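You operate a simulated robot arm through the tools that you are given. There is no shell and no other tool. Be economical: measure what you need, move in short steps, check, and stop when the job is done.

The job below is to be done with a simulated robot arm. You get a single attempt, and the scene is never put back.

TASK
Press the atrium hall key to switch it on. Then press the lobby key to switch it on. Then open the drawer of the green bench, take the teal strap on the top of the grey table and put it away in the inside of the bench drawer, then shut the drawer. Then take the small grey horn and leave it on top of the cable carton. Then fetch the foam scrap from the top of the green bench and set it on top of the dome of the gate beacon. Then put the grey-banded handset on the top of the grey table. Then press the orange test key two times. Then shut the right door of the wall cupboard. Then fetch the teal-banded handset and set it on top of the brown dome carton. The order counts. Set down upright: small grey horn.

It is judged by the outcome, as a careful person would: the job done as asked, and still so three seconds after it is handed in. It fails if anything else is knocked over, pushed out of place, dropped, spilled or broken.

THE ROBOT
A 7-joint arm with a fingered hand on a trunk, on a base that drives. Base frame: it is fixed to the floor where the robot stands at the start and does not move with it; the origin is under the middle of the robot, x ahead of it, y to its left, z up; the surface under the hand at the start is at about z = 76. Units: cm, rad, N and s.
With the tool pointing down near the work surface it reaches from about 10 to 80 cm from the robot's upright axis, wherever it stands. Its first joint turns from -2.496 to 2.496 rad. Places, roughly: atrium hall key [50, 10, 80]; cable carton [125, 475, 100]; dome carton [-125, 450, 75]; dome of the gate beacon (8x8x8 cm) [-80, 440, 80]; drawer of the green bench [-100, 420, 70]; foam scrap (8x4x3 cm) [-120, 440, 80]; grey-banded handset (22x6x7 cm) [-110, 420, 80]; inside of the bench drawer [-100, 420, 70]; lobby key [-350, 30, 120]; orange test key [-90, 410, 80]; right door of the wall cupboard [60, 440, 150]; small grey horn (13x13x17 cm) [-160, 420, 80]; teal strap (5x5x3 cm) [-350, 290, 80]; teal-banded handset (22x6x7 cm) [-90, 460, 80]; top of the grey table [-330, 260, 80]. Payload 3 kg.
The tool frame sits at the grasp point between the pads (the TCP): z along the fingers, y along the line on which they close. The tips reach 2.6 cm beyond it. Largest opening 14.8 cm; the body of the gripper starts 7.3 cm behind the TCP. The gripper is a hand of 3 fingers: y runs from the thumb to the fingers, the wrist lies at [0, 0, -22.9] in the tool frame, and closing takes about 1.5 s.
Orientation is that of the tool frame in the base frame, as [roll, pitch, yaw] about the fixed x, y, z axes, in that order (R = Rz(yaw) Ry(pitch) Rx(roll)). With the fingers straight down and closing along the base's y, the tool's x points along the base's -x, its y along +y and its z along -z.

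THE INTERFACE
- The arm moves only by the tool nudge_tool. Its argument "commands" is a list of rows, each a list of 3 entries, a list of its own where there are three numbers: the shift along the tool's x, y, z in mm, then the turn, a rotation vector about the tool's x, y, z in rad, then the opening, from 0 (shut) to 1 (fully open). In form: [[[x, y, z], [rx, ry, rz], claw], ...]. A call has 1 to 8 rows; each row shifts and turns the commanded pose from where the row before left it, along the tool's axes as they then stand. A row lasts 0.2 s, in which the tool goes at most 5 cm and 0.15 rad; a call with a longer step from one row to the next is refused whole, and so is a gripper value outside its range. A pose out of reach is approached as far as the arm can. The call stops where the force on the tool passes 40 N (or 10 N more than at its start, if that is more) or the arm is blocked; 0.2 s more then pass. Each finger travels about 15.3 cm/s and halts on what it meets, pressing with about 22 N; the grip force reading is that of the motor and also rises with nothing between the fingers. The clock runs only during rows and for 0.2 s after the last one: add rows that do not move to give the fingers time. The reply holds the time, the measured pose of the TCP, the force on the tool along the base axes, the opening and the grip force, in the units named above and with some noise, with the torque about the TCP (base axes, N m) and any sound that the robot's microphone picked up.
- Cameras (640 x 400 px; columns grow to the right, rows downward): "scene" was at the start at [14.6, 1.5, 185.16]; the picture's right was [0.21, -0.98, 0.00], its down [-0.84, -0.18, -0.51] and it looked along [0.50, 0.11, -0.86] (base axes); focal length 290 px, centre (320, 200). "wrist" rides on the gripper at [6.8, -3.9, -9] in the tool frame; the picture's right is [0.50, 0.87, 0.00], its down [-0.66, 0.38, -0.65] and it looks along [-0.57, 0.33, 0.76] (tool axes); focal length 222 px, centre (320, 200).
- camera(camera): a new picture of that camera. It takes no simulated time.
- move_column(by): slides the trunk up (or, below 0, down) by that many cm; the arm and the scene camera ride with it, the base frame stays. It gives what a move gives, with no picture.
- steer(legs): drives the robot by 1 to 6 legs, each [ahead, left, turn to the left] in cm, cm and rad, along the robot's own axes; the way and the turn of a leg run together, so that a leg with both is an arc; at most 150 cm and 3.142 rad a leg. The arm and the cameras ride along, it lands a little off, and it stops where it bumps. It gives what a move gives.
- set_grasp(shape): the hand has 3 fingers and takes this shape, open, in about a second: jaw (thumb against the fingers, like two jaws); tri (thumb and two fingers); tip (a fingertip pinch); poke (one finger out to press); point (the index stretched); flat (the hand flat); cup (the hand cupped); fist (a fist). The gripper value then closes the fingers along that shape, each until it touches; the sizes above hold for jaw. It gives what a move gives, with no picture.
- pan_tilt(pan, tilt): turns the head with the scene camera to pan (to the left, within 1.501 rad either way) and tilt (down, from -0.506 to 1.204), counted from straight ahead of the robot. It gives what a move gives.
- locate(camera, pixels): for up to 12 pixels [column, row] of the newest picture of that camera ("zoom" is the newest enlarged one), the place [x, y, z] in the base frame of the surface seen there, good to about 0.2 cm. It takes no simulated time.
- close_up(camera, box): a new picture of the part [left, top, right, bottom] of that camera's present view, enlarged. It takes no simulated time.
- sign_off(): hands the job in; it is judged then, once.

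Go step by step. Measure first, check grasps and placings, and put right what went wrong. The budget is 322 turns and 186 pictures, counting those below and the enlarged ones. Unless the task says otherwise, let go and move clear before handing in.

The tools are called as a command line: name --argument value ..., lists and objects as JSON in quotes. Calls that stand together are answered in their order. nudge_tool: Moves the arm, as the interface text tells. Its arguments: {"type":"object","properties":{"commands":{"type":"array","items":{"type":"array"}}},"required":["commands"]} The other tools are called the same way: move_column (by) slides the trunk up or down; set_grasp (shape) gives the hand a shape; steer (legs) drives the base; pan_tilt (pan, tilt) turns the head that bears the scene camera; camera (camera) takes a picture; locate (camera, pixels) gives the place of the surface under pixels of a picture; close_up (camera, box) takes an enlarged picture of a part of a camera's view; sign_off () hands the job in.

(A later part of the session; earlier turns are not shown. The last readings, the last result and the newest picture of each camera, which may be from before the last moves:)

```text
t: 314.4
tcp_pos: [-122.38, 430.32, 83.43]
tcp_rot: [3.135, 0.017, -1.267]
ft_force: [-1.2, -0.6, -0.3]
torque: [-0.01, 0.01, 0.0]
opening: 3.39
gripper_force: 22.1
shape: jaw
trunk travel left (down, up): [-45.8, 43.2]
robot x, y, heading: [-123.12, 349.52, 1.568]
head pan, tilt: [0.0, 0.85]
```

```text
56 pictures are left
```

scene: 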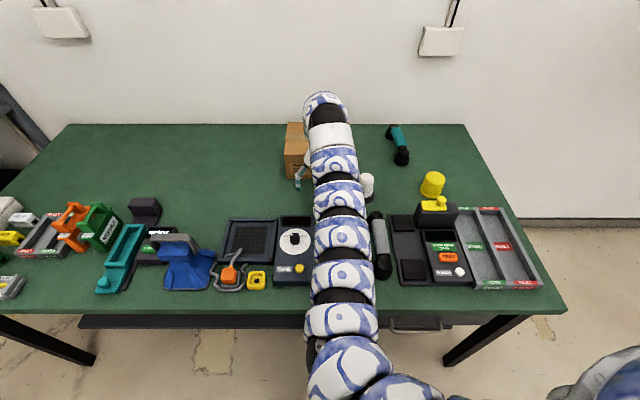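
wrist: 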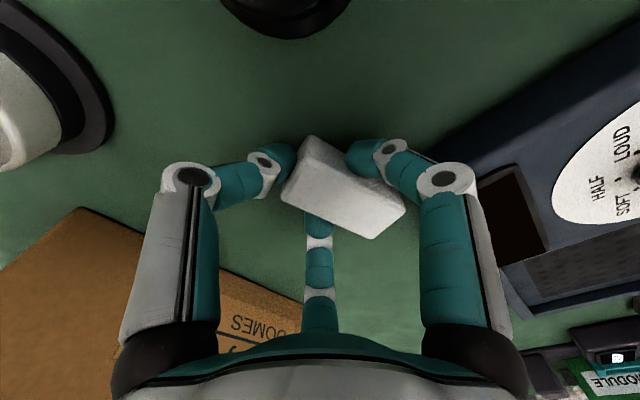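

Foam pinched by all three. Lift 30 and check.

move_column --by 30

camera --camera "wrist"

camera --camera "scene"

```text
t: 317.4
tcp_pos: [-122.49, 430.46, 113.4]
tcp_rot: [3.136, 0.017, -1.267]
ft_force: [0.0, -0.3, -0.2]
torque: [-0.02, 0.02, 0.04]
opening: 3.39
gripper_force: 21.8
shape: jaw
trunk travel left (down, up): [-75.8, 13.2]
robot x, y, heading: [-123.53, 349.63, 1.57]
head pan, tilt: [0.0, 0.85]
```

```text
55 pictures are left
```

wrist: 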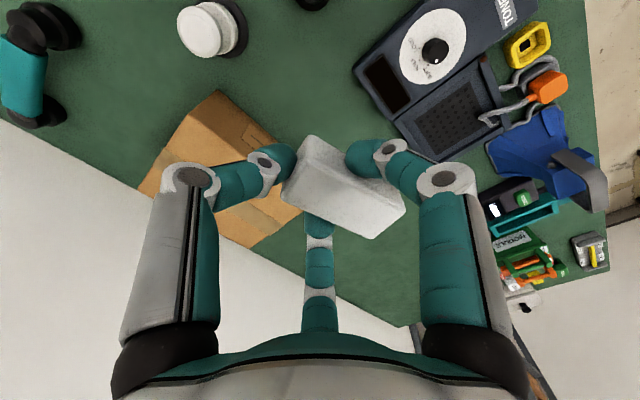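

```text
54 pictures are left
```

scene: 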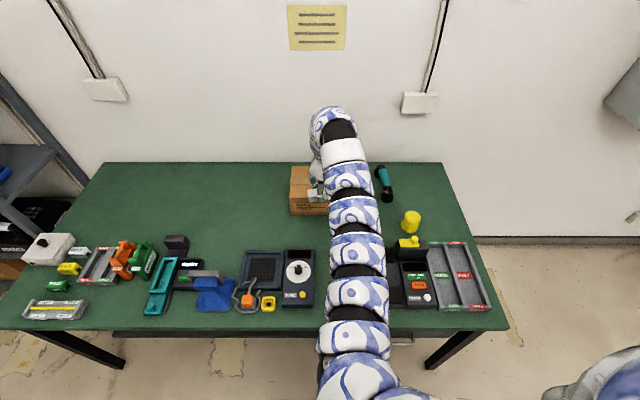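

Foam held firmly. Zoom on the yellow beacon at (411,222) and the test box.

close_up --camera "scene" --box '[370, 190, 450, 310]'

locate --camera "scene" --pixels '[[411, 211], [405, 213], [417, 213], [411, 215], [411, 228], [408, 243], [419, 285], [413, 252], [415, 243], [426, 297], [419, 283], [386, 184]]'

```text
3.33 times, centred on (410, 250) of scene
```

zoom: 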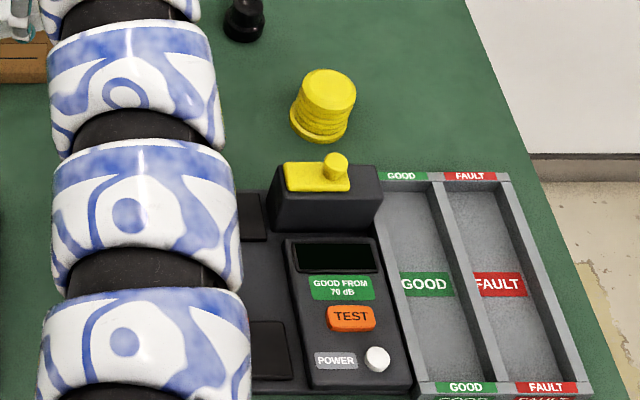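

```text
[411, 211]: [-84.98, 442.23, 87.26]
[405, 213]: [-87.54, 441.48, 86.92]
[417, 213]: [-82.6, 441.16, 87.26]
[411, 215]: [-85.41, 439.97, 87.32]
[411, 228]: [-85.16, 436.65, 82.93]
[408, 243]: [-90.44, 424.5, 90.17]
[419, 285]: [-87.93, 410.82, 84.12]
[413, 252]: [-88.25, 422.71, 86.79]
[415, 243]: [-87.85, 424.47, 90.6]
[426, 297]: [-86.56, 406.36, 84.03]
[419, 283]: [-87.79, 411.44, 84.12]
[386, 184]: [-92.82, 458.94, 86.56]
```

Top disc near z 87.3; locate more points on its rim to fix the centre.

locate --camera "zoom" --pixels '[[330, 75], [330, 90], [330, 105], [310, 90], [350, 90], [318, 100], [342, 78], [322, 108], [355, 97], [330, 125], [320, 135]]'

close_up --camera "scene" --box '[396, 205, 428, 240]'

```text
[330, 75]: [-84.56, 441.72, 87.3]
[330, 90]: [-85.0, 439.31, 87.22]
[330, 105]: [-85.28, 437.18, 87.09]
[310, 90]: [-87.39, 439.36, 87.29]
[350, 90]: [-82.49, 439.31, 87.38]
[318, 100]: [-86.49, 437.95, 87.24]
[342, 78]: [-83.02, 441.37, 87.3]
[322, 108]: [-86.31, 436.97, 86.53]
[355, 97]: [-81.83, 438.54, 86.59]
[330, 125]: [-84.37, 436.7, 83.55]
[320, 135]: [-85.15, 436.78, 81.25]
```

```text
11.43 times, centred on (412, 222) of scene
```

zoom: 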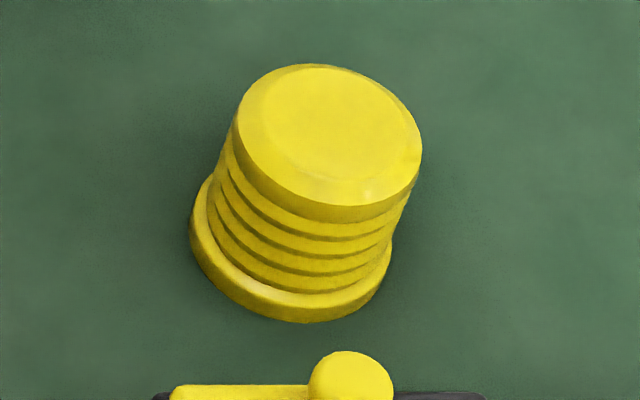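

Beacon top centre ≈[-84.95, 439.7, 87.25], flat. Now measure the held foam's centre relative to the TCP.

locate --camera "wrist" --pixels '[[312, 140], [398, 205], [370, 235], [288, 195], [342, 187], [400, 215], [300, 165]]'

```text
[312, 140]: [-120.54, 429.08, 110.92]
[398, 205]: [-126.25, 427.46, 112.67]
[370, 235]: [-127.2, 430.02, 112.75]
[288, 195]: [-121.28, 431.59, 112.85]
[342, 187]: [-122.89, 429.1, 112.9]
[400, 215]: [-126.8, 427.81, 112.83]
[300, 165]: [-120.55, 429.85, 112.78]
```

Foam centre is offset (−1.2,−0.85) from the TCP; target TCP (−83.75, 440.55). Drive right 38.8, ahead 10.1.

steer --legs '[[10.1, -38.8, 0]]'

camera --camera "scene"

camera --camera "wrist"

```text
t: 319.9
tcp_pos: [-83.61, 440.79, 113.34]
tcp_rot: [3.136, 0.018, -1.275]
ft_force: [-0.2, -0.3, 0.5]
torque: [0.03, 0.0, 0.0]
opening: 3.38
gripper_force: 22.3
shape: jaw
trunk travel left (down, up): [-75.8, 13.2]
robot x, y, heading: [-85.09, 359.59, 1.566]
head pan, tilt: [0.0, 0.85]
```

```text
51 pictures are left
```

scene: 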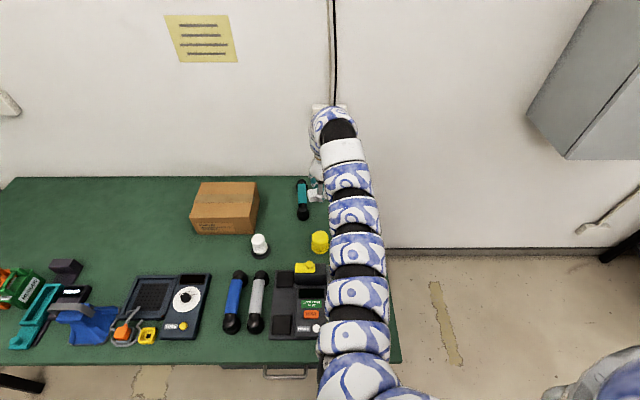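

```text
50 pictures are left
```

wrist: 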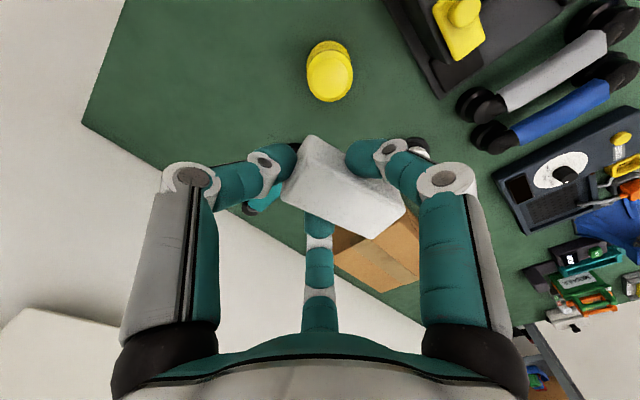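

Confirm the dome top from here, then lower 20.

locate --camera "wrist" --pixels '[[329, 78], [315, 78], [345, 78], [329, 92], [329, 62]]'

move_column --by -19

camera --camera "wrist"

```text
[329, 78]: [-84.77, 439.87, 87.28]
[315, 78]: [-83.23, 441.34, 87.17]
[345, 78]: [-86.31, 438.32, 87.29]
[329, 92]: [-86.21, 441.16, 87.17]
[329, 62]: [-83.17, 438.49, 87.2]
```

```text
t: 322.0
tcp_pos: [-83.62, 440.67, 94.28]
tcp_rot: [3.136, 0.017, -1.274]
ft_force: [0.3, 0.3, 0.1]
torque: [0.0, 0.01, -0.01]
opening: 3.37
gripper_force: 22.0
shape: jaw
trunk travel left (down, up): [-56.8, 32.2]
robot x, y, heading: [-85.4, 359.36, 1.562]
head pan, tilt: [0.0, 0.85]
```

```text
49 pictures are left
```

wrist: 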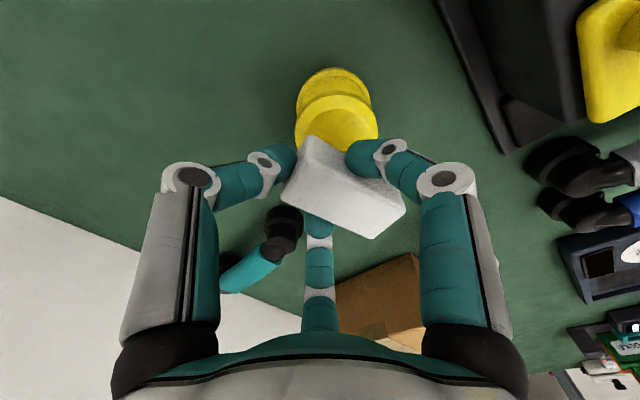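

Aligned. Lower 3.1, then fine steps to contact.

move_column --by -3.1

nudge_tool --commands '[[[0, 0, 2], [0, 0, 0], 0], [[0, 0, 1], [0, 0, 0], 0], [[0, 0, 0], [0, 0, 0], 0]]'

camera --camera "wrist"

```text
t: 322.8
tcp_pos: [-83.63, 440.66, 91.14]
tcp_rot: [3.137, 0.017, -1.273]
ft_force: [-0.2, -0.2, -0.1]
torque: [-0.02, -0.03, 0.01]
opening: 3.4
gripper_force: 21.8
shape: jaw
trunk travel left (down, up): [-53.7, 35.3]
robot x, y, heading: [-84.93, 359.97, 1.57]
head pan, tilt: [0.0, 0.85]
```

```text
t: 323.6
tcp_pos: [-83.57, 440.61, 91.08]
tcp_rot: [3.136, 0.019, -1.276]
ft_force: [1.1, 0.3, -0.6]
torque: [-0.01, 0.0, -0.01]
opening: 3.38
gripper_force: 22.7
shape: jaw
trunk travel left (down, up): [-53.7, 35.3]
robot x, y, heading: [-84.99, 359.59, 1.568]
head pan, tilt: [0.0, 0.85]
```

```text
48 pictures are left
```

wrist: 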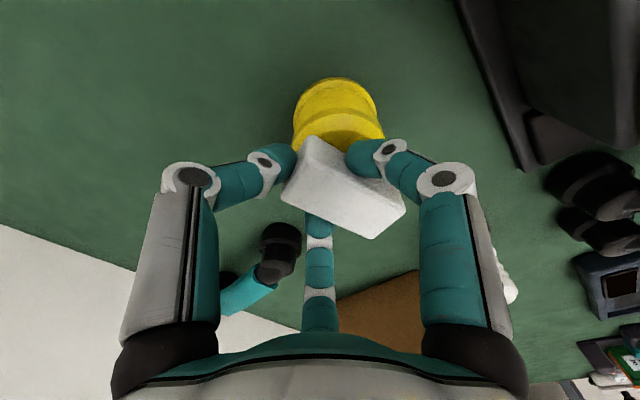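

Nearly there; lower in 0.3 cm trunk steps.

move_column --by -0.3

move_column --by -0.2

```text
t: 324.1
tcp_pos: [-83.66, 440.67, 90.57]
tcp_rot: [3.136, 0.017, -1.274]
ft_force: [-0.4, 0.0, 1.8]
torque: [-0.02, 0.0, -0.01]
opening: 3.39
gripper_force: 21.9
shape: jaw
trunk travel left (down, up): [-53.4, 35.6]
robot x, y, heading: [-85.11, 359.52, 1.566]
head pan, tilt: [0.0, 0.85]
```

```text
t: 324.6
tcp_pos: [-83.66, 440.69, 90.56]
tcp_rot: [3.136, 0.021, -1.274]
ft_force: [0.5, 1.3, 12.7]
torque: [-0.03, 0.01, 0.02]
opening: 3.43
gripper_force: 22.0
shape: jaw
trunk travel left (down, up): [-53.2, 35.8]
robot x, y, heading: [-84.62, 359.84, 1.565]
head pan, tilt: [0.0, 0.85]
```

Contact (12.7 N). Ease 0.2 up and open gently.

move_column --by 0.2

nudge_tool --commands '[[[0, 0, 0], [0, 0, 0], 0.3], [[0, 0, 0], [0, 0, 0], 0.45], [[0, 0, 0], [0, 0, 0], 0.6], [[0, 0, 0], [0, 0, 0], 0.6], [[0, 0, 0], [0, 0, 0], 0.6]]'

camera --camera "wrist"

```text
t: 325.1
tcp_pos: [-83.61, 440.67, 90.58]
tcp_rot: [3.136, 0.013, -1.275]
ft_force: [0.6, 0.3, 3.1]
torque: [0.03, 0.0, -0.06]
opening: 3.42
gripper_force: 22.5
shape: jaw
trunk travel left (down, up): [-53.4, 35.6]
robot x, y, heading: [-85.02, 359.68, 1.567]
head pan, tilt: [0.0, 0.85]
```

```text
t: 326.3
tcp_pos: [-83.66, 440.74, 90.52]
tcp_rot: [3.136, 0.019, -1.275]
ft_force: [-0.5, 0.0, 0.8]
torque: [-0.04, 0.0, 0.03]
opening: 8.81
gripper_force: 0.1
shape: jaw
trunk travel left (down, up): [-53.4, 35.6]
robot x, y, heading: [-85.03, 359.73, 1.565]
head pan, tilt: [0.0, 0.85]
```

```text
47 pictures are left
```

wrist: 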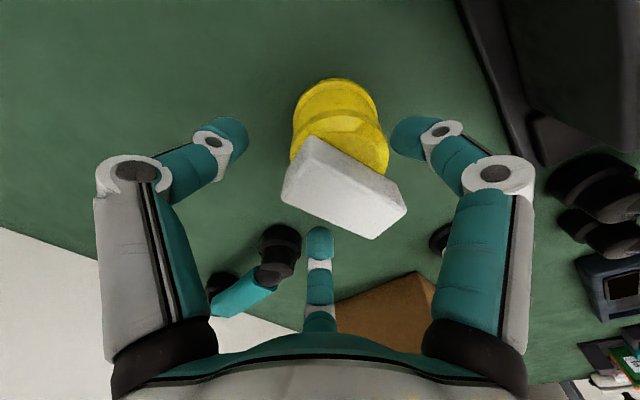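

Foam rests on the dome. Rise straight up 25 and verify.

move_column --by 28

camera --camera "wrist"

locate --camera "wrist" --pixels '[[330, 85], [600, 30], [520, 60], [560, 30], [490, 90], [630, 25], [460, 105]]'

```text
t: 329.2
tcp_pos: [-83.59, 440.7, 118.66]
tcp_rot: [3.136, 0.017, -1.275]
ft_force: [-0.2, -0.1, 0.5]
torque: [0.0, 0.03, 0.01]
opening: 8.82
gripper_force: 0.1
shape: jaw
trunk travel left (down, up): [-81.4, 7.6]
robot x, y, heading: [-85.15, 359.95, 1.568]
head pan, tilt: [0.0, 0.85]
```

```text
46 pictures are left
```

wrist: 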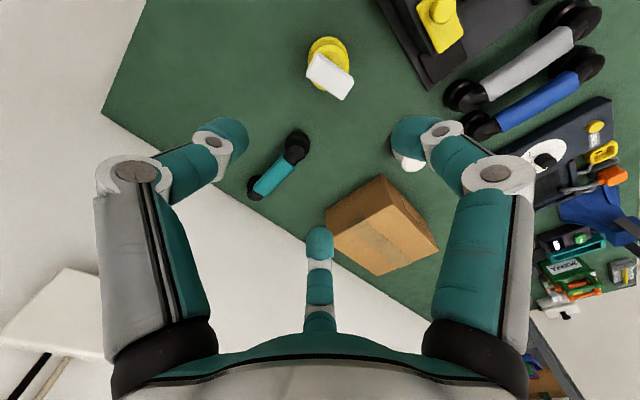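

```text
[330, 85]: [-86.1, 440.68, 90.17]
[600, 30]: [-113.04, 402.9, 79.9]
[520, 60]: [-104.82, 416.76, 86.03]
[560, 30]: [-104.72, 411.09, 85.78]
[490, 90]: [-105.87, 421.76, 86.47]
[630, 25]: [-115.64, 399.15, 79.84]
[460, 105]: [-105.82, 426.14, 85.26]
```

Foam sits on the dome. Next the grey-banded handset (along y, x≈−105, band y 411–422, top 86.5). Turn the hand to yaw −1.57 and drive there.

nudge_tool --commands '[[[0, 0, 0], [0, 0, 0.145], 0.55], [[0, 0, 0], [0, 0, 0.145], 0.55], [[0, 0, 0], [0, 0, 0], 0.55]]'

steer --legs '[[-24, 10, 0]]'

camera --camera "scene"

camera --camera "wrist"

```text
t: 330.0
tcp_pos: [-83.61, 440.66, 118.76]
tcp_rot: [3.131, 0.014, -1.563]
ft_force: [0.1, -0.6, -0.3]
torque: [0.0, 0.0, 0.05]
opening: 8.18
gripper_force: 0.0
shape: jaw
trunk travel left (down, up): [-81.4, 7.6]
robot x, y, heading: [-84.95, 359.63, 1.566]
head pan, tilt: [0.0, 0.85]
```

```text
t: 331.8
tcp_pos: [-94.03, 416.96, 118.74]
tcp_rot: [3.133, 0.016, -1.561]
ft_force: [0.0, -0.5, 0.2]
torque: [0.03, -0.01, -0.03]
opening: 8.21
gripper_force: 0.1
shape: jaw
trunk travel left (down, up): [-81.4, 7.6]
robot x, y, heading: [-94.95, 336.08, 1.575]
head pan, tilt: [0.0, 0.85]
```

```text
45 pictures are left
```

scene: 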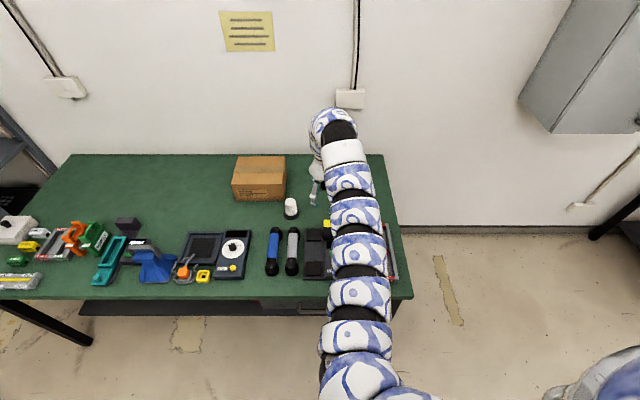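

```text
44 pictures are left
```

wrist: 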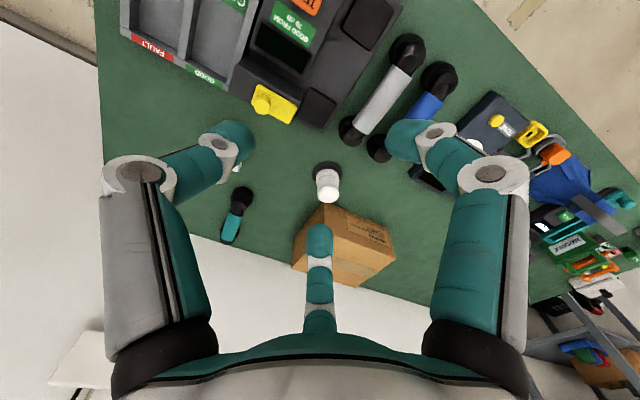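

Grey handset visible at wrist (385,95) and scene (292,250). Measure it and neighbours.

close_up --camera "scene" --box '[255, 215, 345, 290]'

locate --camera "zoom" --pixels '[[262, 125], [262, 170], [262, 220], [285, 170], [242, 170], [150, 170], [130, 170], [170, 170], [358, 170], [380, 170], [320, 170], [262, 270]]'

```text
5.33 times, centred on (300, 252) of scene
```

zoom: 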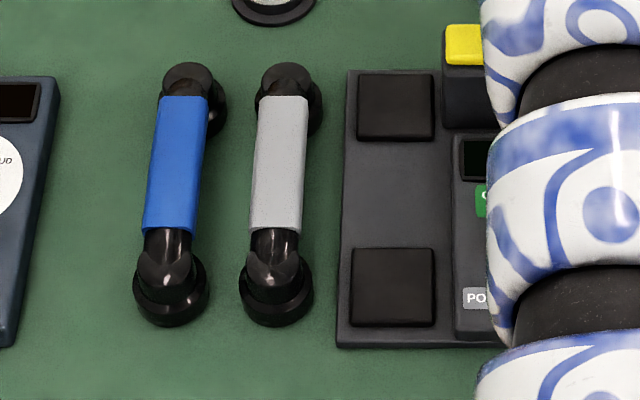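

```text
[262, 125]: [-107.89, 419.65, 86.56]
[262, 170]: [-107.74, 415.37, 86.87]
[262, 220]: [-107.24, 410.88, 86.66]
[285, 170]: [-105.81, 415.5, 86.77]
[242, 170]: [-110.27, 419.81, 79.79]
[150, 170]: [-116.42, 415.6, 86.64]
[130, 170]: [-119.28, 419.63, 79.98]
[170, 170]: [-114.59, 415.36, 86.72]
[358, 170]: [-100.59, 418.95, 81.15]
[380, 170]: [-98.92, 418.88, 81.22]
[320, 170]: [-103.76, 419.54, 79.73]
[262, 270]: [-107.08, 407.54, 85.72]
```

Band centre ≈[-106.3, 416.0], 4.6 cm wide, top 86.8; blue neighbour's edge −111.7, test box edge −101.7 (z 81). Target TCP (−107.1, 416). Drive left 13.1, back 1.

steer --legs '[[-1, 13.1, -0.005]]'

move_column --by -26

camera --camera "wrist"

```text
t: 333.1
tcp_pos: [-106.87, 416.03, 118.65]
tcp_rot: [3.132, 0.014, -1.565]
ft_force: [-1.5, 0.1, 0.3]
torque: [0.03, -0.02, 0.01]
opening: 8.17
gripper_force: 0.1
shape: jaw
trunk travel left (down, up): [-81.4, 7.6]
robot x, y, heading: [-108.29, 335.29, 1.564]
head pan, tilt: [0.0, 0.85]
```

```text
t: 335.8
tcp_pos: [-106.68, 415.99, 92.68]
tcp_rot: [3.132, 0.017, -1.563]
ft_force: [-0.3, -0.1, 0.3]
torque: [0.02, -0.01, 0.0]
opening: 8.19
gripper_force: 0.1
shape: jaw
trunk travel left (down, up): [-55.4, 33.6]
robot x, y, heading: [-107.82, 334.98, 1.563]
head pan, tilt: [0.0, 0.85]
```

```text
42 pictures are left
```

wrist: 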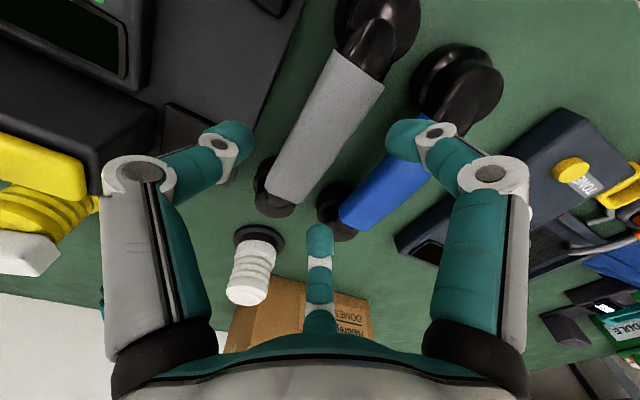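

Locate the band from here to confirm lateral alignment.

locate --camera "wrist" --pixels '[[355, 65], [285, 185], [325, 125], [300, 115], [350, 130], [320, 85], [310, 170], [395, 150]]'

```text
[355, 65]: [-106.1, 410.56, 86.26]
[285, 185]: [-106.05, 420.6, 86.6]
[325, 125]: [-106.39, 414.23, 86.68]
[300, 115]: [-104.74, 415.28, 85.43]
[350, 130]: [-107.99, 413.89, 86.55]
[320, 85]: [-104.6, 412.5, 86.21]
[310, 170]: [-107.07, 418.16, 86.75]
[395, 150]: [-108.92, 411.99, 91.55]
```

Shift 4 mm left, then lower 7.3 and close on the band.

nudge_tool --commands '[[[0, 5, 0], [0, 0, 0], 0.55], [[0, 0, 0], [0, 0, 0], 0.55]]'

move_column --by -7.3

camera --camera "wrist"

```text
t: 336.4
tcp_pos: [-107.23, 415.96, 92.74]
tcp_rot: [3.131, 0.015, -1.566]
ft_force: [-0.2, 0.6, 1.0]
torque: [0.0, 0.02, 0.0]
opening: 8.21
gripper_force: 0.1
shape: jaw
trunk travel left (down, up): [-55.4, 33.6]
robot x, y, heading: [-108.12, 335.51, 1.56]
head pan, tilt: [0.0, 0.85]
```

```text
t: 337.5
tcp_pos: [-107.28, 416.07, 85.53]
tcp_rot: [3.132, 0.016, -1.564]
ft_force: [0.7, 0.0, 1.2]
torque: [-0.01, 0.01, 0.0]
opening: 8.18
gripper_force: 0.1
shape: jaw
trunk travel left (down, up): [-48.1, 40.9]
robot x, y, heading: [-108.43, 335.06, 1.566]
head pan, tilt: [0.0, 0.85]
```

```text
41 pictures are left
```

wrist: 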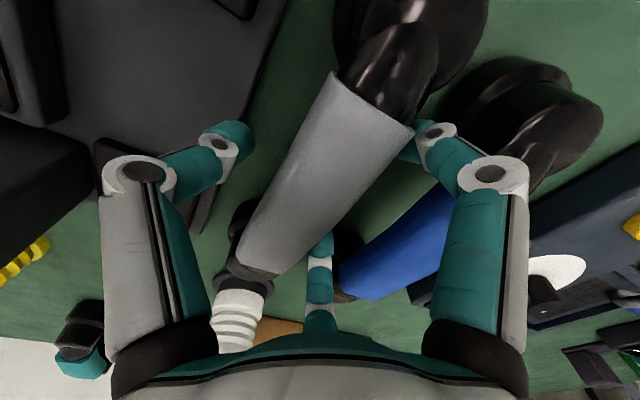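

No contact, band between thumb and fingers. Close and lift slightly.

nudge_tool --commands '[[[0, 0, 0], [0, 0, 0], 0.4], [[0, 0, 0], [0, 0, 0], 0.25], [[0, 0, 0], [0, 0, 0], 0.1], [[0, 0, 0], [0, 0, 0], 0], [[0, 0, 0], [0, 0, 0], 0], [[0, 0, 0], [0, 0, 0], 0]]'

move_column --by 4

camera --camera "wrist"

```text
t: 338.9
tcp_pos: [-107.25, 416.1, 85.38]
tcp_rot: [3.132, 0.013, -1.562]
ft_force: [0.2, 0.2, -2.3]
torque: [-0.04, -0.01, 0.01]
opening: 2.48
gripper_force: 22.4
shape: jaw
trunk travel left (down, up): [-48.1, 40.9]
robot x, y, heading: [-108.3, 334.65, 1.565]
head pan, tilt: [0.0, 0.85]
```

```text
t: 339.7
tcp_pos: [-107.08, 416.08, 89.32]
tcp_rot: [3.131, 0.013, -1.564]
ft_force: [-0.3, 0.3, -2.8]
torque: [-0.01, 0.0, 0.03]
opening: 2.48
gripper_force: 21.9
shape: jaw
trunk travel left (down, up): [-52.1, 36.9]
robot x, y, heading: [-108.16, 335.05, 1.565]
head pan, tilt: [0.0, 0.85]
```

```text
40 pictures are left
```

wrist: 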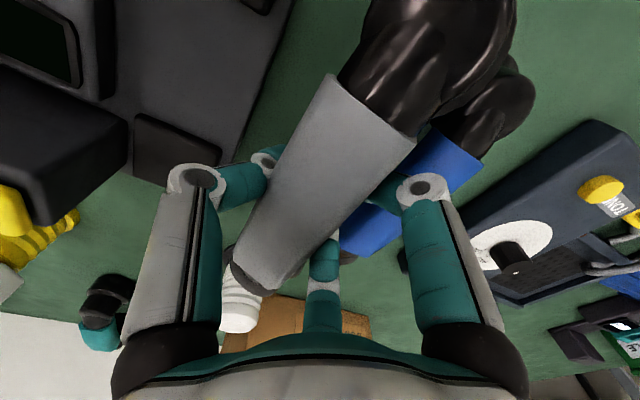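

Handset is lifted (2.8 N). Raise fully and carry it to the grey table.

move_column --by 36

steer --legs '[[-67, 0, 0], [0, 107, 0], [0, 0, 1.57], [20, 0, 0]]'

camera --camera "wrist"

camera --camera "scene"

```text
t: 343.2
tcp_pos: [-107.24, 416.08, 125.46]
tcp_rot: [3.131, 0.014, -1.564]
ft_force: [0.3, -0.4, -2.2]
torque: [-0.04, 0.02, -0.02]
opening: 2.47
gripper_force: 21.8
shape: jaw
trunk travel left (down, up): [-88.1, 0.9]
robot x, y, heading: [-108.24, 335.08, 1.568]
head pan, tilt: [0.0, 0.85]
```

```text
t: 357.0
tcp_pos: [-315.85, 272.36, 125.3]
tcp_rot: [3.132, 0.015, 0.0]
ft_force: [0.7, 1.0, -2.1]
torque: [-0.02, -0.02, -0.02]
opening: 2.46
gripper_force: 21.9
shape: jaw
trunk travel left (down, up): [-88.1, 0.9]
robot x, y, heading: [-234.63, 271.14, 3.131]
head pan, tilt: [0.0, 0.85]
```

```text
39 pictures are left
```

wrist: 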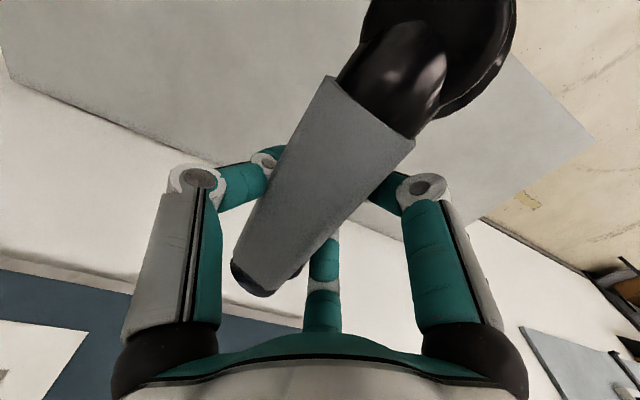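

```text
38 pictures are left
```

scene: 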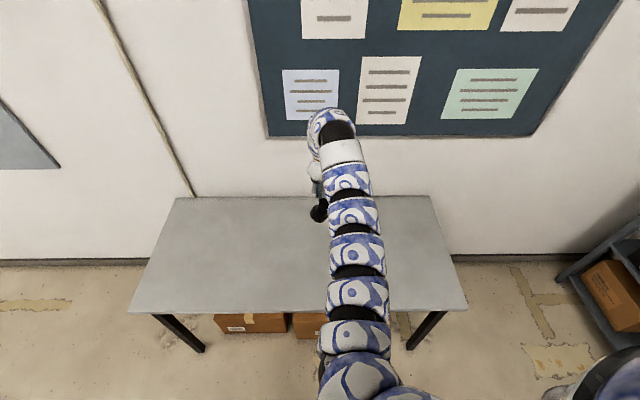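

Drive 9 further so the handset is well on the table, then lower.

steer --legs '[[9, 0, 0]]'

move_column --by -40

camera --camera "wrist"

```text
t: 358.1
tcp_pos: [-325.07, 272.44, 125.23]
tcp_rot: [3.132, 0.012, 0.001]
ft_force: [-0.8, 0.3, -1.3]
torque: [-0.05, -0.08, -0.01]
opening: 2.46
gripper_force: 22.7
shape: jaw
trunk travel left (down, up): [-88.1, 0.9]
robot x, y, heading: [-243.75, 270.94, 3.132]
head pan, tilt: [0.0, 0.85]
```

```text
t: 361.9
tcp_pos: [-325.02, 272.43, 85.38]
tcp_rot: [3.131, 0.014, -0.002]
ft_force: [0.4, -0.3, -2.8]
torque: [-0.02, 0.02, 0.03]
opening: 2.46
gripper_force: 21.9
shape: jaw
trunk travel left (down, up): [-48.1, 40.9]
robot x, y, heading: [-244.05, 270.92, 3.133]
head pan, tilt: [0.0, 0.85]
```

```text
37 pictures are left
```

wrist: 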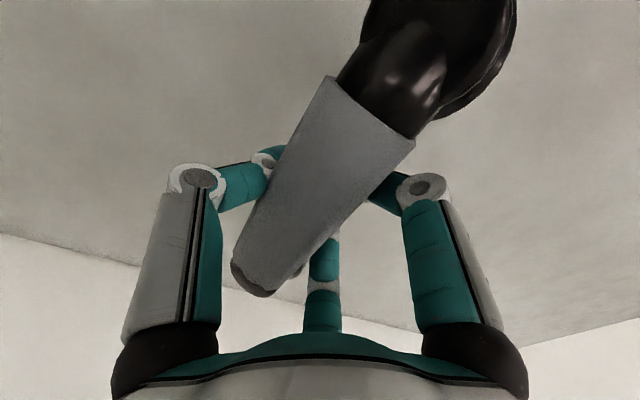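

Lower 3.6, then small steps until contact.

move_column --by -3.6

move_column --by -0.4

```text
t: 362.7
tcp_pos: [-324.76, 272.42, 81.83]
tcp_rot: [3.132, 0.013, 0.001]
ft_force: [-0.4, 0.6, -1.9]
torque: [0.0, -0.03, 0.03]
opening: 2.4
gripper_force: 21.9
shape: jaw
trunk travel left (down, up): [-44.5, 44.5]
robot x, y, heading: [-243.55, 270.84, 3.129]
head pan, tilt: [0.0, 0.85]
```

```text
t: 363.2
tcp_pos: [-324.77, 272.44, 81.39]
tcp_rot: [3.131, 0.014, 0.003]
ft_force: [-0.1, 0.4, -2.4]
torque: [-0.01, -0.01, -0.03]
opening: 2.45
gripper_force: 21.7
shape: jaw
trunk travel left (down, up): [-44.1, 44.9]
robot x, y, heading: [-243.85, 271.02, 3.127]
head pan, tilt: [0.0, 0.85]
```

move_column --by -0.3

move_column --by -0.3

```text
t: 363.8
tcp_pos: [-324.91, 272.42, 81.18]
tcp_rot: [3.13, 0.015, 0.0]
ft_force: [-0.6, 1.4, 5.2]
torque: [0.1, 0.03, 0.0]
opening: 2.44
gripper_force: 22.1
shape: jaw
trunk travel left (down, up): [-43.8, 45.2]
robot x, y, heading: [-244.02, 270.82, 3.13]
head pan, tilt: [0.0, 0.85]
```

```text
t: 364.3
tcp_pos: [-324.72, 272.44, 80.6]
tcp_rot: [3.131, 0.014, 0.002]
ft_force: [-0.5, 0.0, -2.7]
torque: [0.03, -0.02, -0.02]
opening: 2.26
gripper_force: 22.0
shape: jaw
trunk travel left (down, up): [-43.5, 45.5]
robot x, y, heading: [-244.17, 270.9, 3.129]
head pan, tilt: [0.0, 0.85]
```

It touched and settled. Open and rise.

nudge_tool --commands '[[[0, 0, 0], [0, 0, 0], 0.25], [[0, 0, 0], [0, 0, 0], 0.45], [[0, 0, 0], [0, 0, 0], 0.6], [[0, 0, 0], [0, 0, 0], 0.6], [[0, 0, 0], [0, 0, 0], 0.6]]'

move_column --by 38

camera --camera "wrist"

```text
t: 365.5
tcp_pos: [-324.81, 272.46, 80.8]
tcp_rot: [3.131, 0.012, 0.001]
ft_force: [-0.8, -0.8, 1.0]
torque: [-0.01, -0.01, 0.01]
opening: 8.83
gripper_force: 0.1
shape: jaw
trunk travel left (down, up): [-43.5, 45.5]
robot x, y, heading: [-243.92, 270.96, 3.126]
head pan, tilt: [0.0, 0.85]
```

```text
t: 369.1
tcp_pos: [-324.83, 272.46, 118.73]
tcp_rot: [3.131, 0.013, 0.003]
ft_force: [0.7, -0.2, 0.1]
torque: [-0.01, 0.02, -0.01]
opening: 8.87
gripper_force: 0.0
shape: jaw
trunk travel left (down, up): [-81.5, 7.5]
robot x, y, heading: [-243.62, 271.08, 3.13]
head pan, tilt: [0.0, 0.85]
```

```text
36 pictures are left
```

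wrist: 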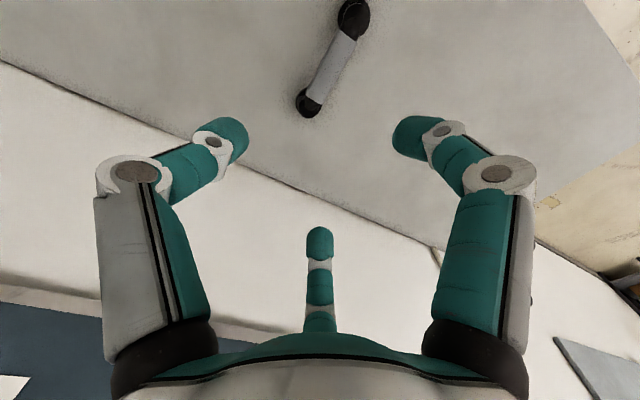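

Handset lies on the grey table. Next: poke shape and drive to the TEST key (~[-87.8,410.8,84.1]).

set_grasp --shape "poke"

steer --legs '[[-25, 0, 0], [0, 0, -1.56], [0, -128, 0], [35, 0, 0]]'

camera --camera "scene"

camera --camera "wrist"

```text
t: 370.0
tcp_pos: [-324.87, 272.49, 118.77]
tcp_rot: [3.132, 0.015, 0.003]
ft_force: [-0.3, -0.5, 0.4]
torque: [0.02, -0.05, -0.02]
opening: 0.01
gripper_force: 0.1
shape: poke
trunk travel left (down, up): [-81.5, 7.5]
robot x, y, heading: [-243.7, 271.11, 3.128]
head pan, tilt: [0.0, 0.85]
```

```text
t: 383.6
tcp_pos: [-85.79, 381.26, 118.78]
tcp_rot: [3.131, 0.013, -1.613]
ft_force: [0.1, 0.1, -0.5]
torque: [0.0, -0.01, -0.02]
opening: 0.0
gripper_force: 0.1
shape: poke
trunk travel left (down, up): [-81.5, 7.5]
robot x, y, heading: [-90.81, 300.41, 1.517]
head pan, tilt: [0.0, 0.85]
```

```text
35 pictures are left
```

scene: 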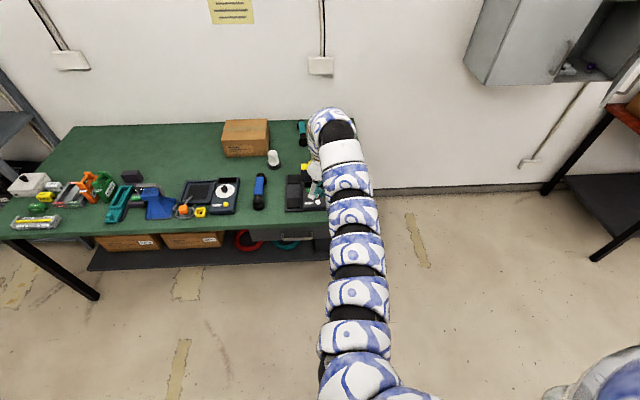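

```text
34 pictures are left
```

wrist: 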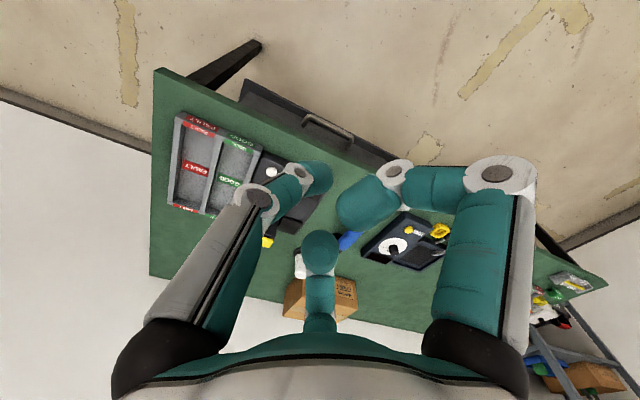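

Correct heading +0.053 and move ahead 29.3, right 2.3; then look with the wrist camera.

steer --legs '[[0, 0, 0.053], [29.2, -2.3, 0]]'

move_column --by -14

camera --camera "wrist"

```text
t: 386.0
tcp_pos: [-88.21, 410.51, 118.72]
tcp_rot: [3.131, 0.013, -1.555]
ft_force: [-0.8, -0.5, -0.1]
torque: [-0.04, -0.01, 0.0]
opening: 0.0
gripper_force: 0.1
shape: poke
trunk travel left (down, up): [-81.5, 7.5]
robot x, y, heading: [-88.6, 329.34, 1.574]
head pan, tilt: [0.0, 0.85]
```

```text
t: 387.7
tcp_pos: [-88.21, 410.38, 104.89]
tcp_rot: [3.13, 0.012, -1.555]
ft_force: [0.5, -0.1, -0.5]
torque: [0.0, -0.01, 0.0]
opening: 0.01
gripper_force: 0.0
shape: poke
trunk travel left (down, up): [-67.5, 21.5]
robot x, y, heading: [-88.67, 329.24, 1.576]
head pan, tilt: [0.0, 0.85]
```

```text
33 pictures are left
```

wrist: 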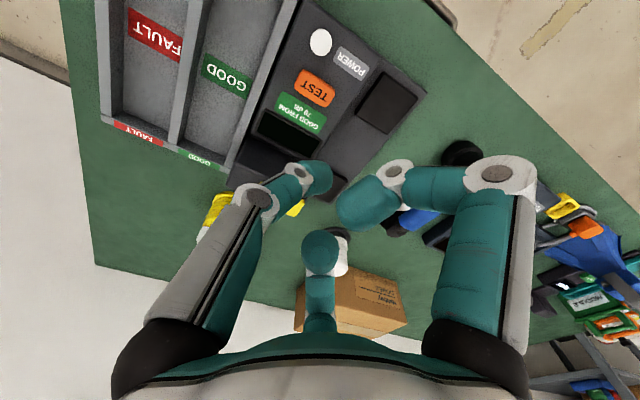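

locate --camera "wrist" --pixels '[[315, 88], [303, 78], [326, 98], [322, 82], [308, 96], [320, 41], [330, 178]]'

close_up --camera "wrist" --box '[270, 50, 360, 120]'

```text
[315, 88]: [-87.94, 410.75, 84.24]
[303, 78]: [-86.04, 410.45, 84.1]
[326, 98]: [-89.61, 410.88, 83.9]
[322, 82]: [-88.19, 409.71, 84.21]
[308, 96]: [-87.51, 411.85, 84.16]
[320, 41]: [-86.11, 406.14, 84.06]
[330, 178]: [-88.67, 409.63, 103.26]
```

```text
5.71 times, centred on (315, 85) of wrist
```

zoom: 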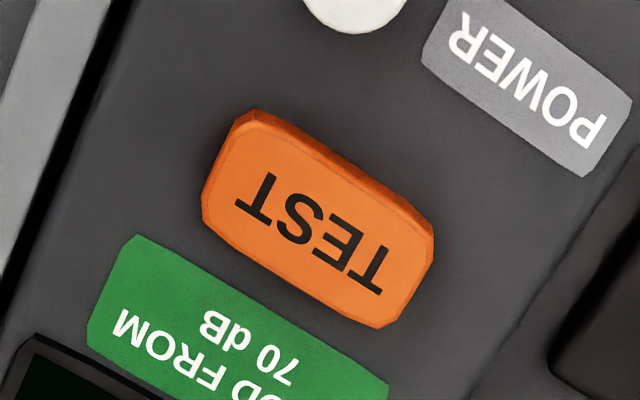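

Key centre [-87.85,410.85,84.2]. Shift 4 mm and lower to ~2 cm above.

nudge_tool --commands '[[[-4, -3.5, 0], [0, 0, 0], 1], [[0, 0, 0], [0, 0, 0], 1]]'

move_column --by -16

nudge_tool --commands '[[[0, 0, 4], [0, 0, 0], 1], [[0, 0, 0], [0, 0, 0], 1]]'

camera --camera "wrist"

```text
t: 388.3
tcp_pos: [-87.88, 410.78, 104.84]
tcp_rot: [3.131, 0.015, -1.554]
ft_force: [0.0, 0.5, -0.6]
torque: [0.02, -0.02, 0.0]
opening: 0.0
gripper_force: 0.2
shape: poke
trunk travel left (down, up): [-67.5, 21.5]
robot x, y, heading: [-88.5, 329.49, 1.58]
head pan, tilt: [0.0, 0.85]
```

```text
t: 390.1
tcp_pos: [-87.89, 410.86, 88.81]
tcp_rot: [3.132, 0.014, -1.555]
ft_force: [0.2, 0.2, 0.0]
torque: [-0.02, 0.01, 0.05]
opening: 0.02
gripper_force: 0.2
shape: poke
trunk travel left (down, up): [-51.5, 37.5]
robot x, y, heading: [-88.63, 329.11, 1.574]
head pan, tilt: [0.0, 0.85]
```

```text
t: 390.7
tcp_pos: [-87.96, 410.72, 88.4]
tcp_rot: [3.134, 0.016, -1.556]
ft_force: [-0.7, -0.5, 0.1]
torque: [0.02, 0.01, -0.03]
opening: 0.01
gripper_force: 0.0
shape: poke
trunk travel left (down, up): [-51.5, 37.5]
robot x, y, heading: [-87.9, 329.73, 1.578]
head pan, tilt: [0.0, 0.85]
```

```text
31 pictures are left
```

wrist: 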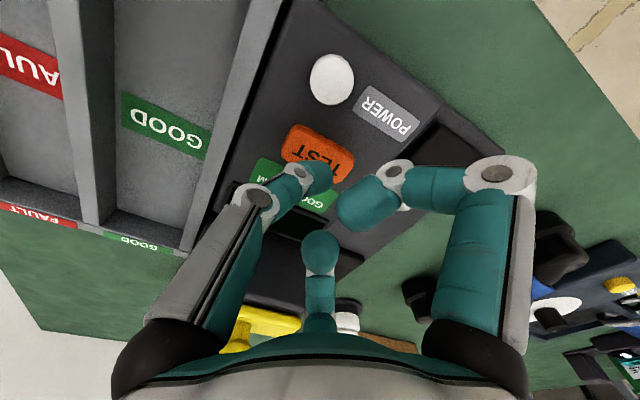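

Press slowly now.

nudge_tool --commands '[[[0, 0, 6], [0, 0, 0], 1], [[0, 0, 5], [0, 0, 0], 1], [[0, 0, 3], [0, 0, 0], 1], [[0, 0, 3], [0, 0, 0], 1], [[0, 0, 2], [0, 0, 0], 1], [[0, 0, 0], [0, 0, 0], 1]]'

```text
t: 392.1
tcp_pos: [-87.78, 410.89, 86.6]
tcp_rot: [3.131, 0.016, -1.557]
ft_force: [0.1, 0.5, 2.0]
torque: [0.01, -0.01, 0.02]
opening: 0.0
gripper_force: 0.1
shape: poke
trunk travel left (down, up): [-51.5, 37.5]
robot x, y, heading: [-88.56, 329.31, 1.572]
head pan, tilt: [0.0, 0.85]
heard: click
```

First click. Rise 1.5 cm, then press again.

nudge_tool --commands '[[[0, 0, -8], [0, 0, 0], 1], [[0, 0, -8], [0, 0, 0], 1], [[0, 0, 0], [0, 0, 0], 1], [[0, 0, 0], [0, 0, 0], 1]]'

close_up --camera "wrist" --box '[220, 80, 420, 260]'

nudge_tool --commands '[[[0, 0, 6], [0, 0, 0], 1], [[0, 0, 5], [0, 0, 0], 1], [[0, 0, 3], [0, 0, 0], 1], [[0, 0, 2], [0, 0, 0], 1], [[0, 0, 0], [0, 0, 0], 1]]'

```text
t: 393.1
tcp_pos: [-87.89, 410.82, 88.22]
tcp_rot: [3.132, 0.014, -1.555]
ft_force: [0.1, 0.2, 0.3]
torque: [-0.02, 0.03, 0.02]
opening: 0.01
gripper_force: 0.1
shape: poke
trunk travel left (down, up): [-51.5, 37.5]
robot x, y, heading: [-88.85, 329.37, 1.575]
head pan, tilt: [0.0, 0.85]
```

```text
2.22 times, centred on (320, 170) of wrist
```

zoom: 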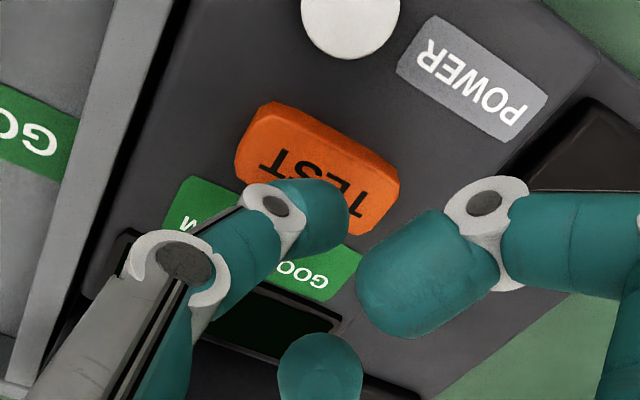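

```text
t: 394.3
tcp_pos: [-87.81, 410.85, 86.65]
tcp_rot: [3.131, 0.014, -1.556]
ft_force: [0.3, 0.1, 0.8]
torque: [-0.03, 0.01, -0.01]
opening: 0.03
gripper_force: 0.1
shape: poke
trunk travel left (down, up): [-51.5, 37.5]
robot x, y, heading: [-88.51, 329.46, 1.575]
head pan, tilt: [0.0, 0.85]
heard: click
```

Two clicks heard. Rise, back off, and turn the hand horizontal for the cupboard door.

nudge_tool --commands '[[[0, 0, -20], [0, 0, 0], 1], [[0, 0, -20], [0, 0, 0], 1], [[0, 0, 0], [0, 0, 0], 1]]'

move_column --by 37

steer --legs '[[-18, 0, 0], [0, -130, 0]]'

nudge_tool --commands '[[[0, 0, 0], [0, -0.143, 0], 1], [[0, 0, 0], [0, -0.143, 0], 1], [[0, 0, 0], [0, -0.143, 0], 1], [[0, 0, 0], [0, -0.143, 0], 1], [[0, 0, 0], [0, -0.143, 0], 1], [[0, 0, 0], [0, -0.143, 0], 1], [[0, 0, 0], [0, -0.143, 0], 1], [[0, 0, 0], [0, -0.143, 0], 1]]'

nudge_tool --commands '[[[0, 0, 0], [0, -0.143, 0], 1], [[0, 0, 0], [0, -0.143, 0], 1], [[0, 0, 0], [0, -0.14, 0], 1], [[0, 0, 0], [0, 0, 0], 1]]'

pan_tilt --pan 0 --tilt 0.5

camera --camera "scene"

```text
t: 395.1
tcp_pos: [-87.77, 410.7, 90.42]
tcp_rot: [3.133, 0.014, -1.555]
ft_force: [0.0, 0.2, 0.1]
torque: [0.01, 0.0, 0.0]
opening: 0.01
gripper_force: 0.0
shape: poke
trunk travel left (down, up): [-51.5, 37.5]
robot x, y, heading: [-88.49, 329.21, 1.57]
head pan, tilt: [0.0, 0.85]
```

```text
t: 398.7
tcp_pos: [-87.83, 410.78, 127.43]
tcp_rot: [3.131, 0.014, -1.556]
ft_force: [-0.4, -0.8, -0.2]
torque: [0.01, 0.01, 0.02]
opening: 0.0
gripper_force: 0.0
shape: poke
trunk travel left (down, up): [-88.5, 0.5]
robot x, y, heading: [-88.56, 329.13, 1.572]
head pan, tilt: [0.0, 0.85]
```

```text
t: 406.2
tcp_pos: [40.3, 392.78, 127.41]
tcp_rot: [3.13, 0.015, -1.559]
ft_force: [0.1, 0.2, 0.0]
torque: [-0.05, 0.0, -0.01]
opening: 0.0
gripper_force: 0.1
shape: poke
trunk travel left (down, up): [-88.5, 0.5]
robot x, y, heading: [39.08, 311.63, 1.571]
head pan, tilt: [0.0, 0.85]
```

```text
t: 408.0
tcp_pos: [40.31, 392.61, 127.33]
tcp_rot: [3.119, 1.159, -1.582]
ft_force: [-0.1, -1.5, 0.6]
torque: [-0.01, 0.01, 0.01]
opening: 0.0
gripper_force: 0.1
shape: poke
trunk travel left (down, up): [-88.5, 0.5]
robot x, y, heading: [39.34, 311.55, 1.57]
head pan, tilt: [0.0, 0.85]
```

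```text
t: 409.0
tcp_pos: [40.25, 392.69, 127.47]
tcp_rot: [0.592, 1.554, 2.177]
ft_force: [-0.4, 0.6, -0.1]
torque: [0.0, 0.03, -0.01]
opening: 0.0
gripper_force: 0.0
shape: poke
trunk travel left (down, up): [-88.5, 0.5]
robot x, y, heading: [39.47, 311.89, 1.57]
head pan, tilt: [0.0, 0.85]
```

```text
t: 409.9
tcp_pos: [40.15, 392.59, 127.55]
tcp_rot: [0.644, 1.556, 2.229]
ft_force: [0.7, 0.4, -1.4]
torque: [0.01, 0.0, 0.0]
opening: 0.01
gripper_force: 0.0
shape: poke
trunk travel left (down, up): [-88.5, 0.5]
robot x, y, heading: [39.0, 311.07, 1.574]
head pan, tilt: [0.0, 0.499]
```

```text
29 pictures are left
```

scene: 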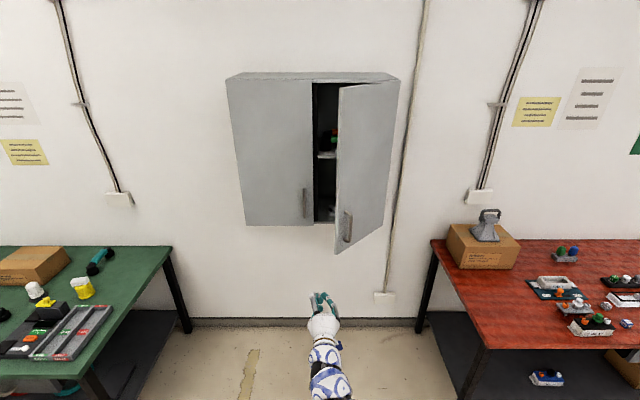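

Hand horizontal; the open door spans (338–400, 85–255). Locate door and cupboard points.

locate --camera "scene" --pixels '[[340, 150], [360, 150], [380, 150], [395, 150], [340, 235], [360, 230], [348, 225], [290, 150], [305, 200], [230, 150], [390, 210], [338, 250]]'

```text
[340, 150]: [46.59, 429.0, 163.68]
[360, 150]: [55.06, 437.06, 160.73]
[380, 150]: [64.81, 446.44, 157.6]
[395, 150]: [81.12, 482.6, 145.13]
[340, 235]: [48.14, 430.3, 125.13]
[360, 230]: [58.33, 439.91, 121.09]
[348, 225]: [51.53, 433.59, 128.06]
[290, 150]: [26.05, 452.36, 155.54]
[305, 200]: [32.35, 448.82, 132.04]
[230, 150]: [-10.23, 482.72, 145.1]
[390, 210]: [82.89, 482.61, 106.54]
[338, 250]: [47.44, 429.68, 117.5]
```

Door runs from hinge ≈(70.5,452.4) to free edge ≈(46,428.5). I'll push its outer face at x≈57 with closed fingertips: shift right 17, close hand, drive forward 40.

nudge_tool --commands '[[[0, 0, 0], [0, 0, 0], 0], [[0, 0, 0], [0, 0, 0], 0], [[0, 0, 0], [0, 0, 0], 0], [[0, 0, 0], [0, 0, 0], 0]]'

steer --legs '[[5, -17, 0], [35, 0, 0]]'

camera --camera "scene"

```text
t: 410.9
tcp_pos: [40.28, 392.71, 127.42]
tcp_rot: [0.644, 1.555, 2.23]
ft_force: [0.5, -0.1, -0.5]
torque: [0.0, 0.0, -0.01]
opening: 0.02
gripper_force: 21.7
shape: jaw
trunk travel left (down, up): [-88.5, 0.5]
robot x, y, heading: [39.62, 311.51, 1.571]
head pan, tilt: [0.0, 0.499]
```

```text
t: 414.2
tcp_pos: [58.26, 432.25, 127.31]
tcp_rot: [0.674, 1.555, 2.248]
ft_force: [-0.1, -0.5, 0.7]
torque: [0.0, 0.03, 0.01]
opening: 0.01
gripper_force: 22.4
shape: jaw
trunk travel left (down, up): [-88.5, 0.5]
robot x, y, heading: [56.84, 350.81, 1.563]
head pan, tilt: [0.0, 0.499]
```

```text
28 pictures are left
```

scene: 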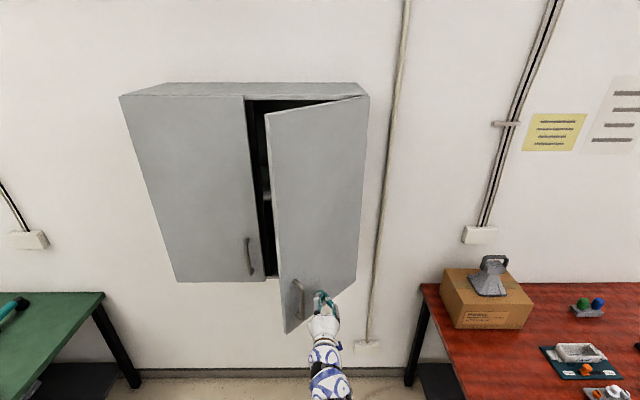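

Fingertips are about to touch right of the handle. Push 13.

steer --legs '[[13, 0, 0]]'

camera --camera "scene"

```text
t: 415.5
tcp_pos: [58.51, 445.28, 127.31]
tcp_rot: [0.707, 1.555, 2.284]
ft_force: [-0.4, 0.2, -0.1]
torque: [0.0, 0.02, -0.02]
opening: 0.0
gripper_force: 21.9
shape: jaw
trunk travel left (down, up): [-88.5, 0.5]
robot x, y, heading: [56.57, 363.67, 1.568]
head pan, tilt: [0.0, 0.499]
```

```text
27 pictures are left
```

scene: 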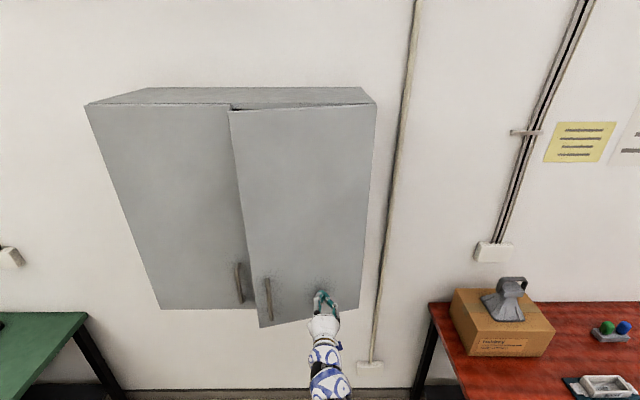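

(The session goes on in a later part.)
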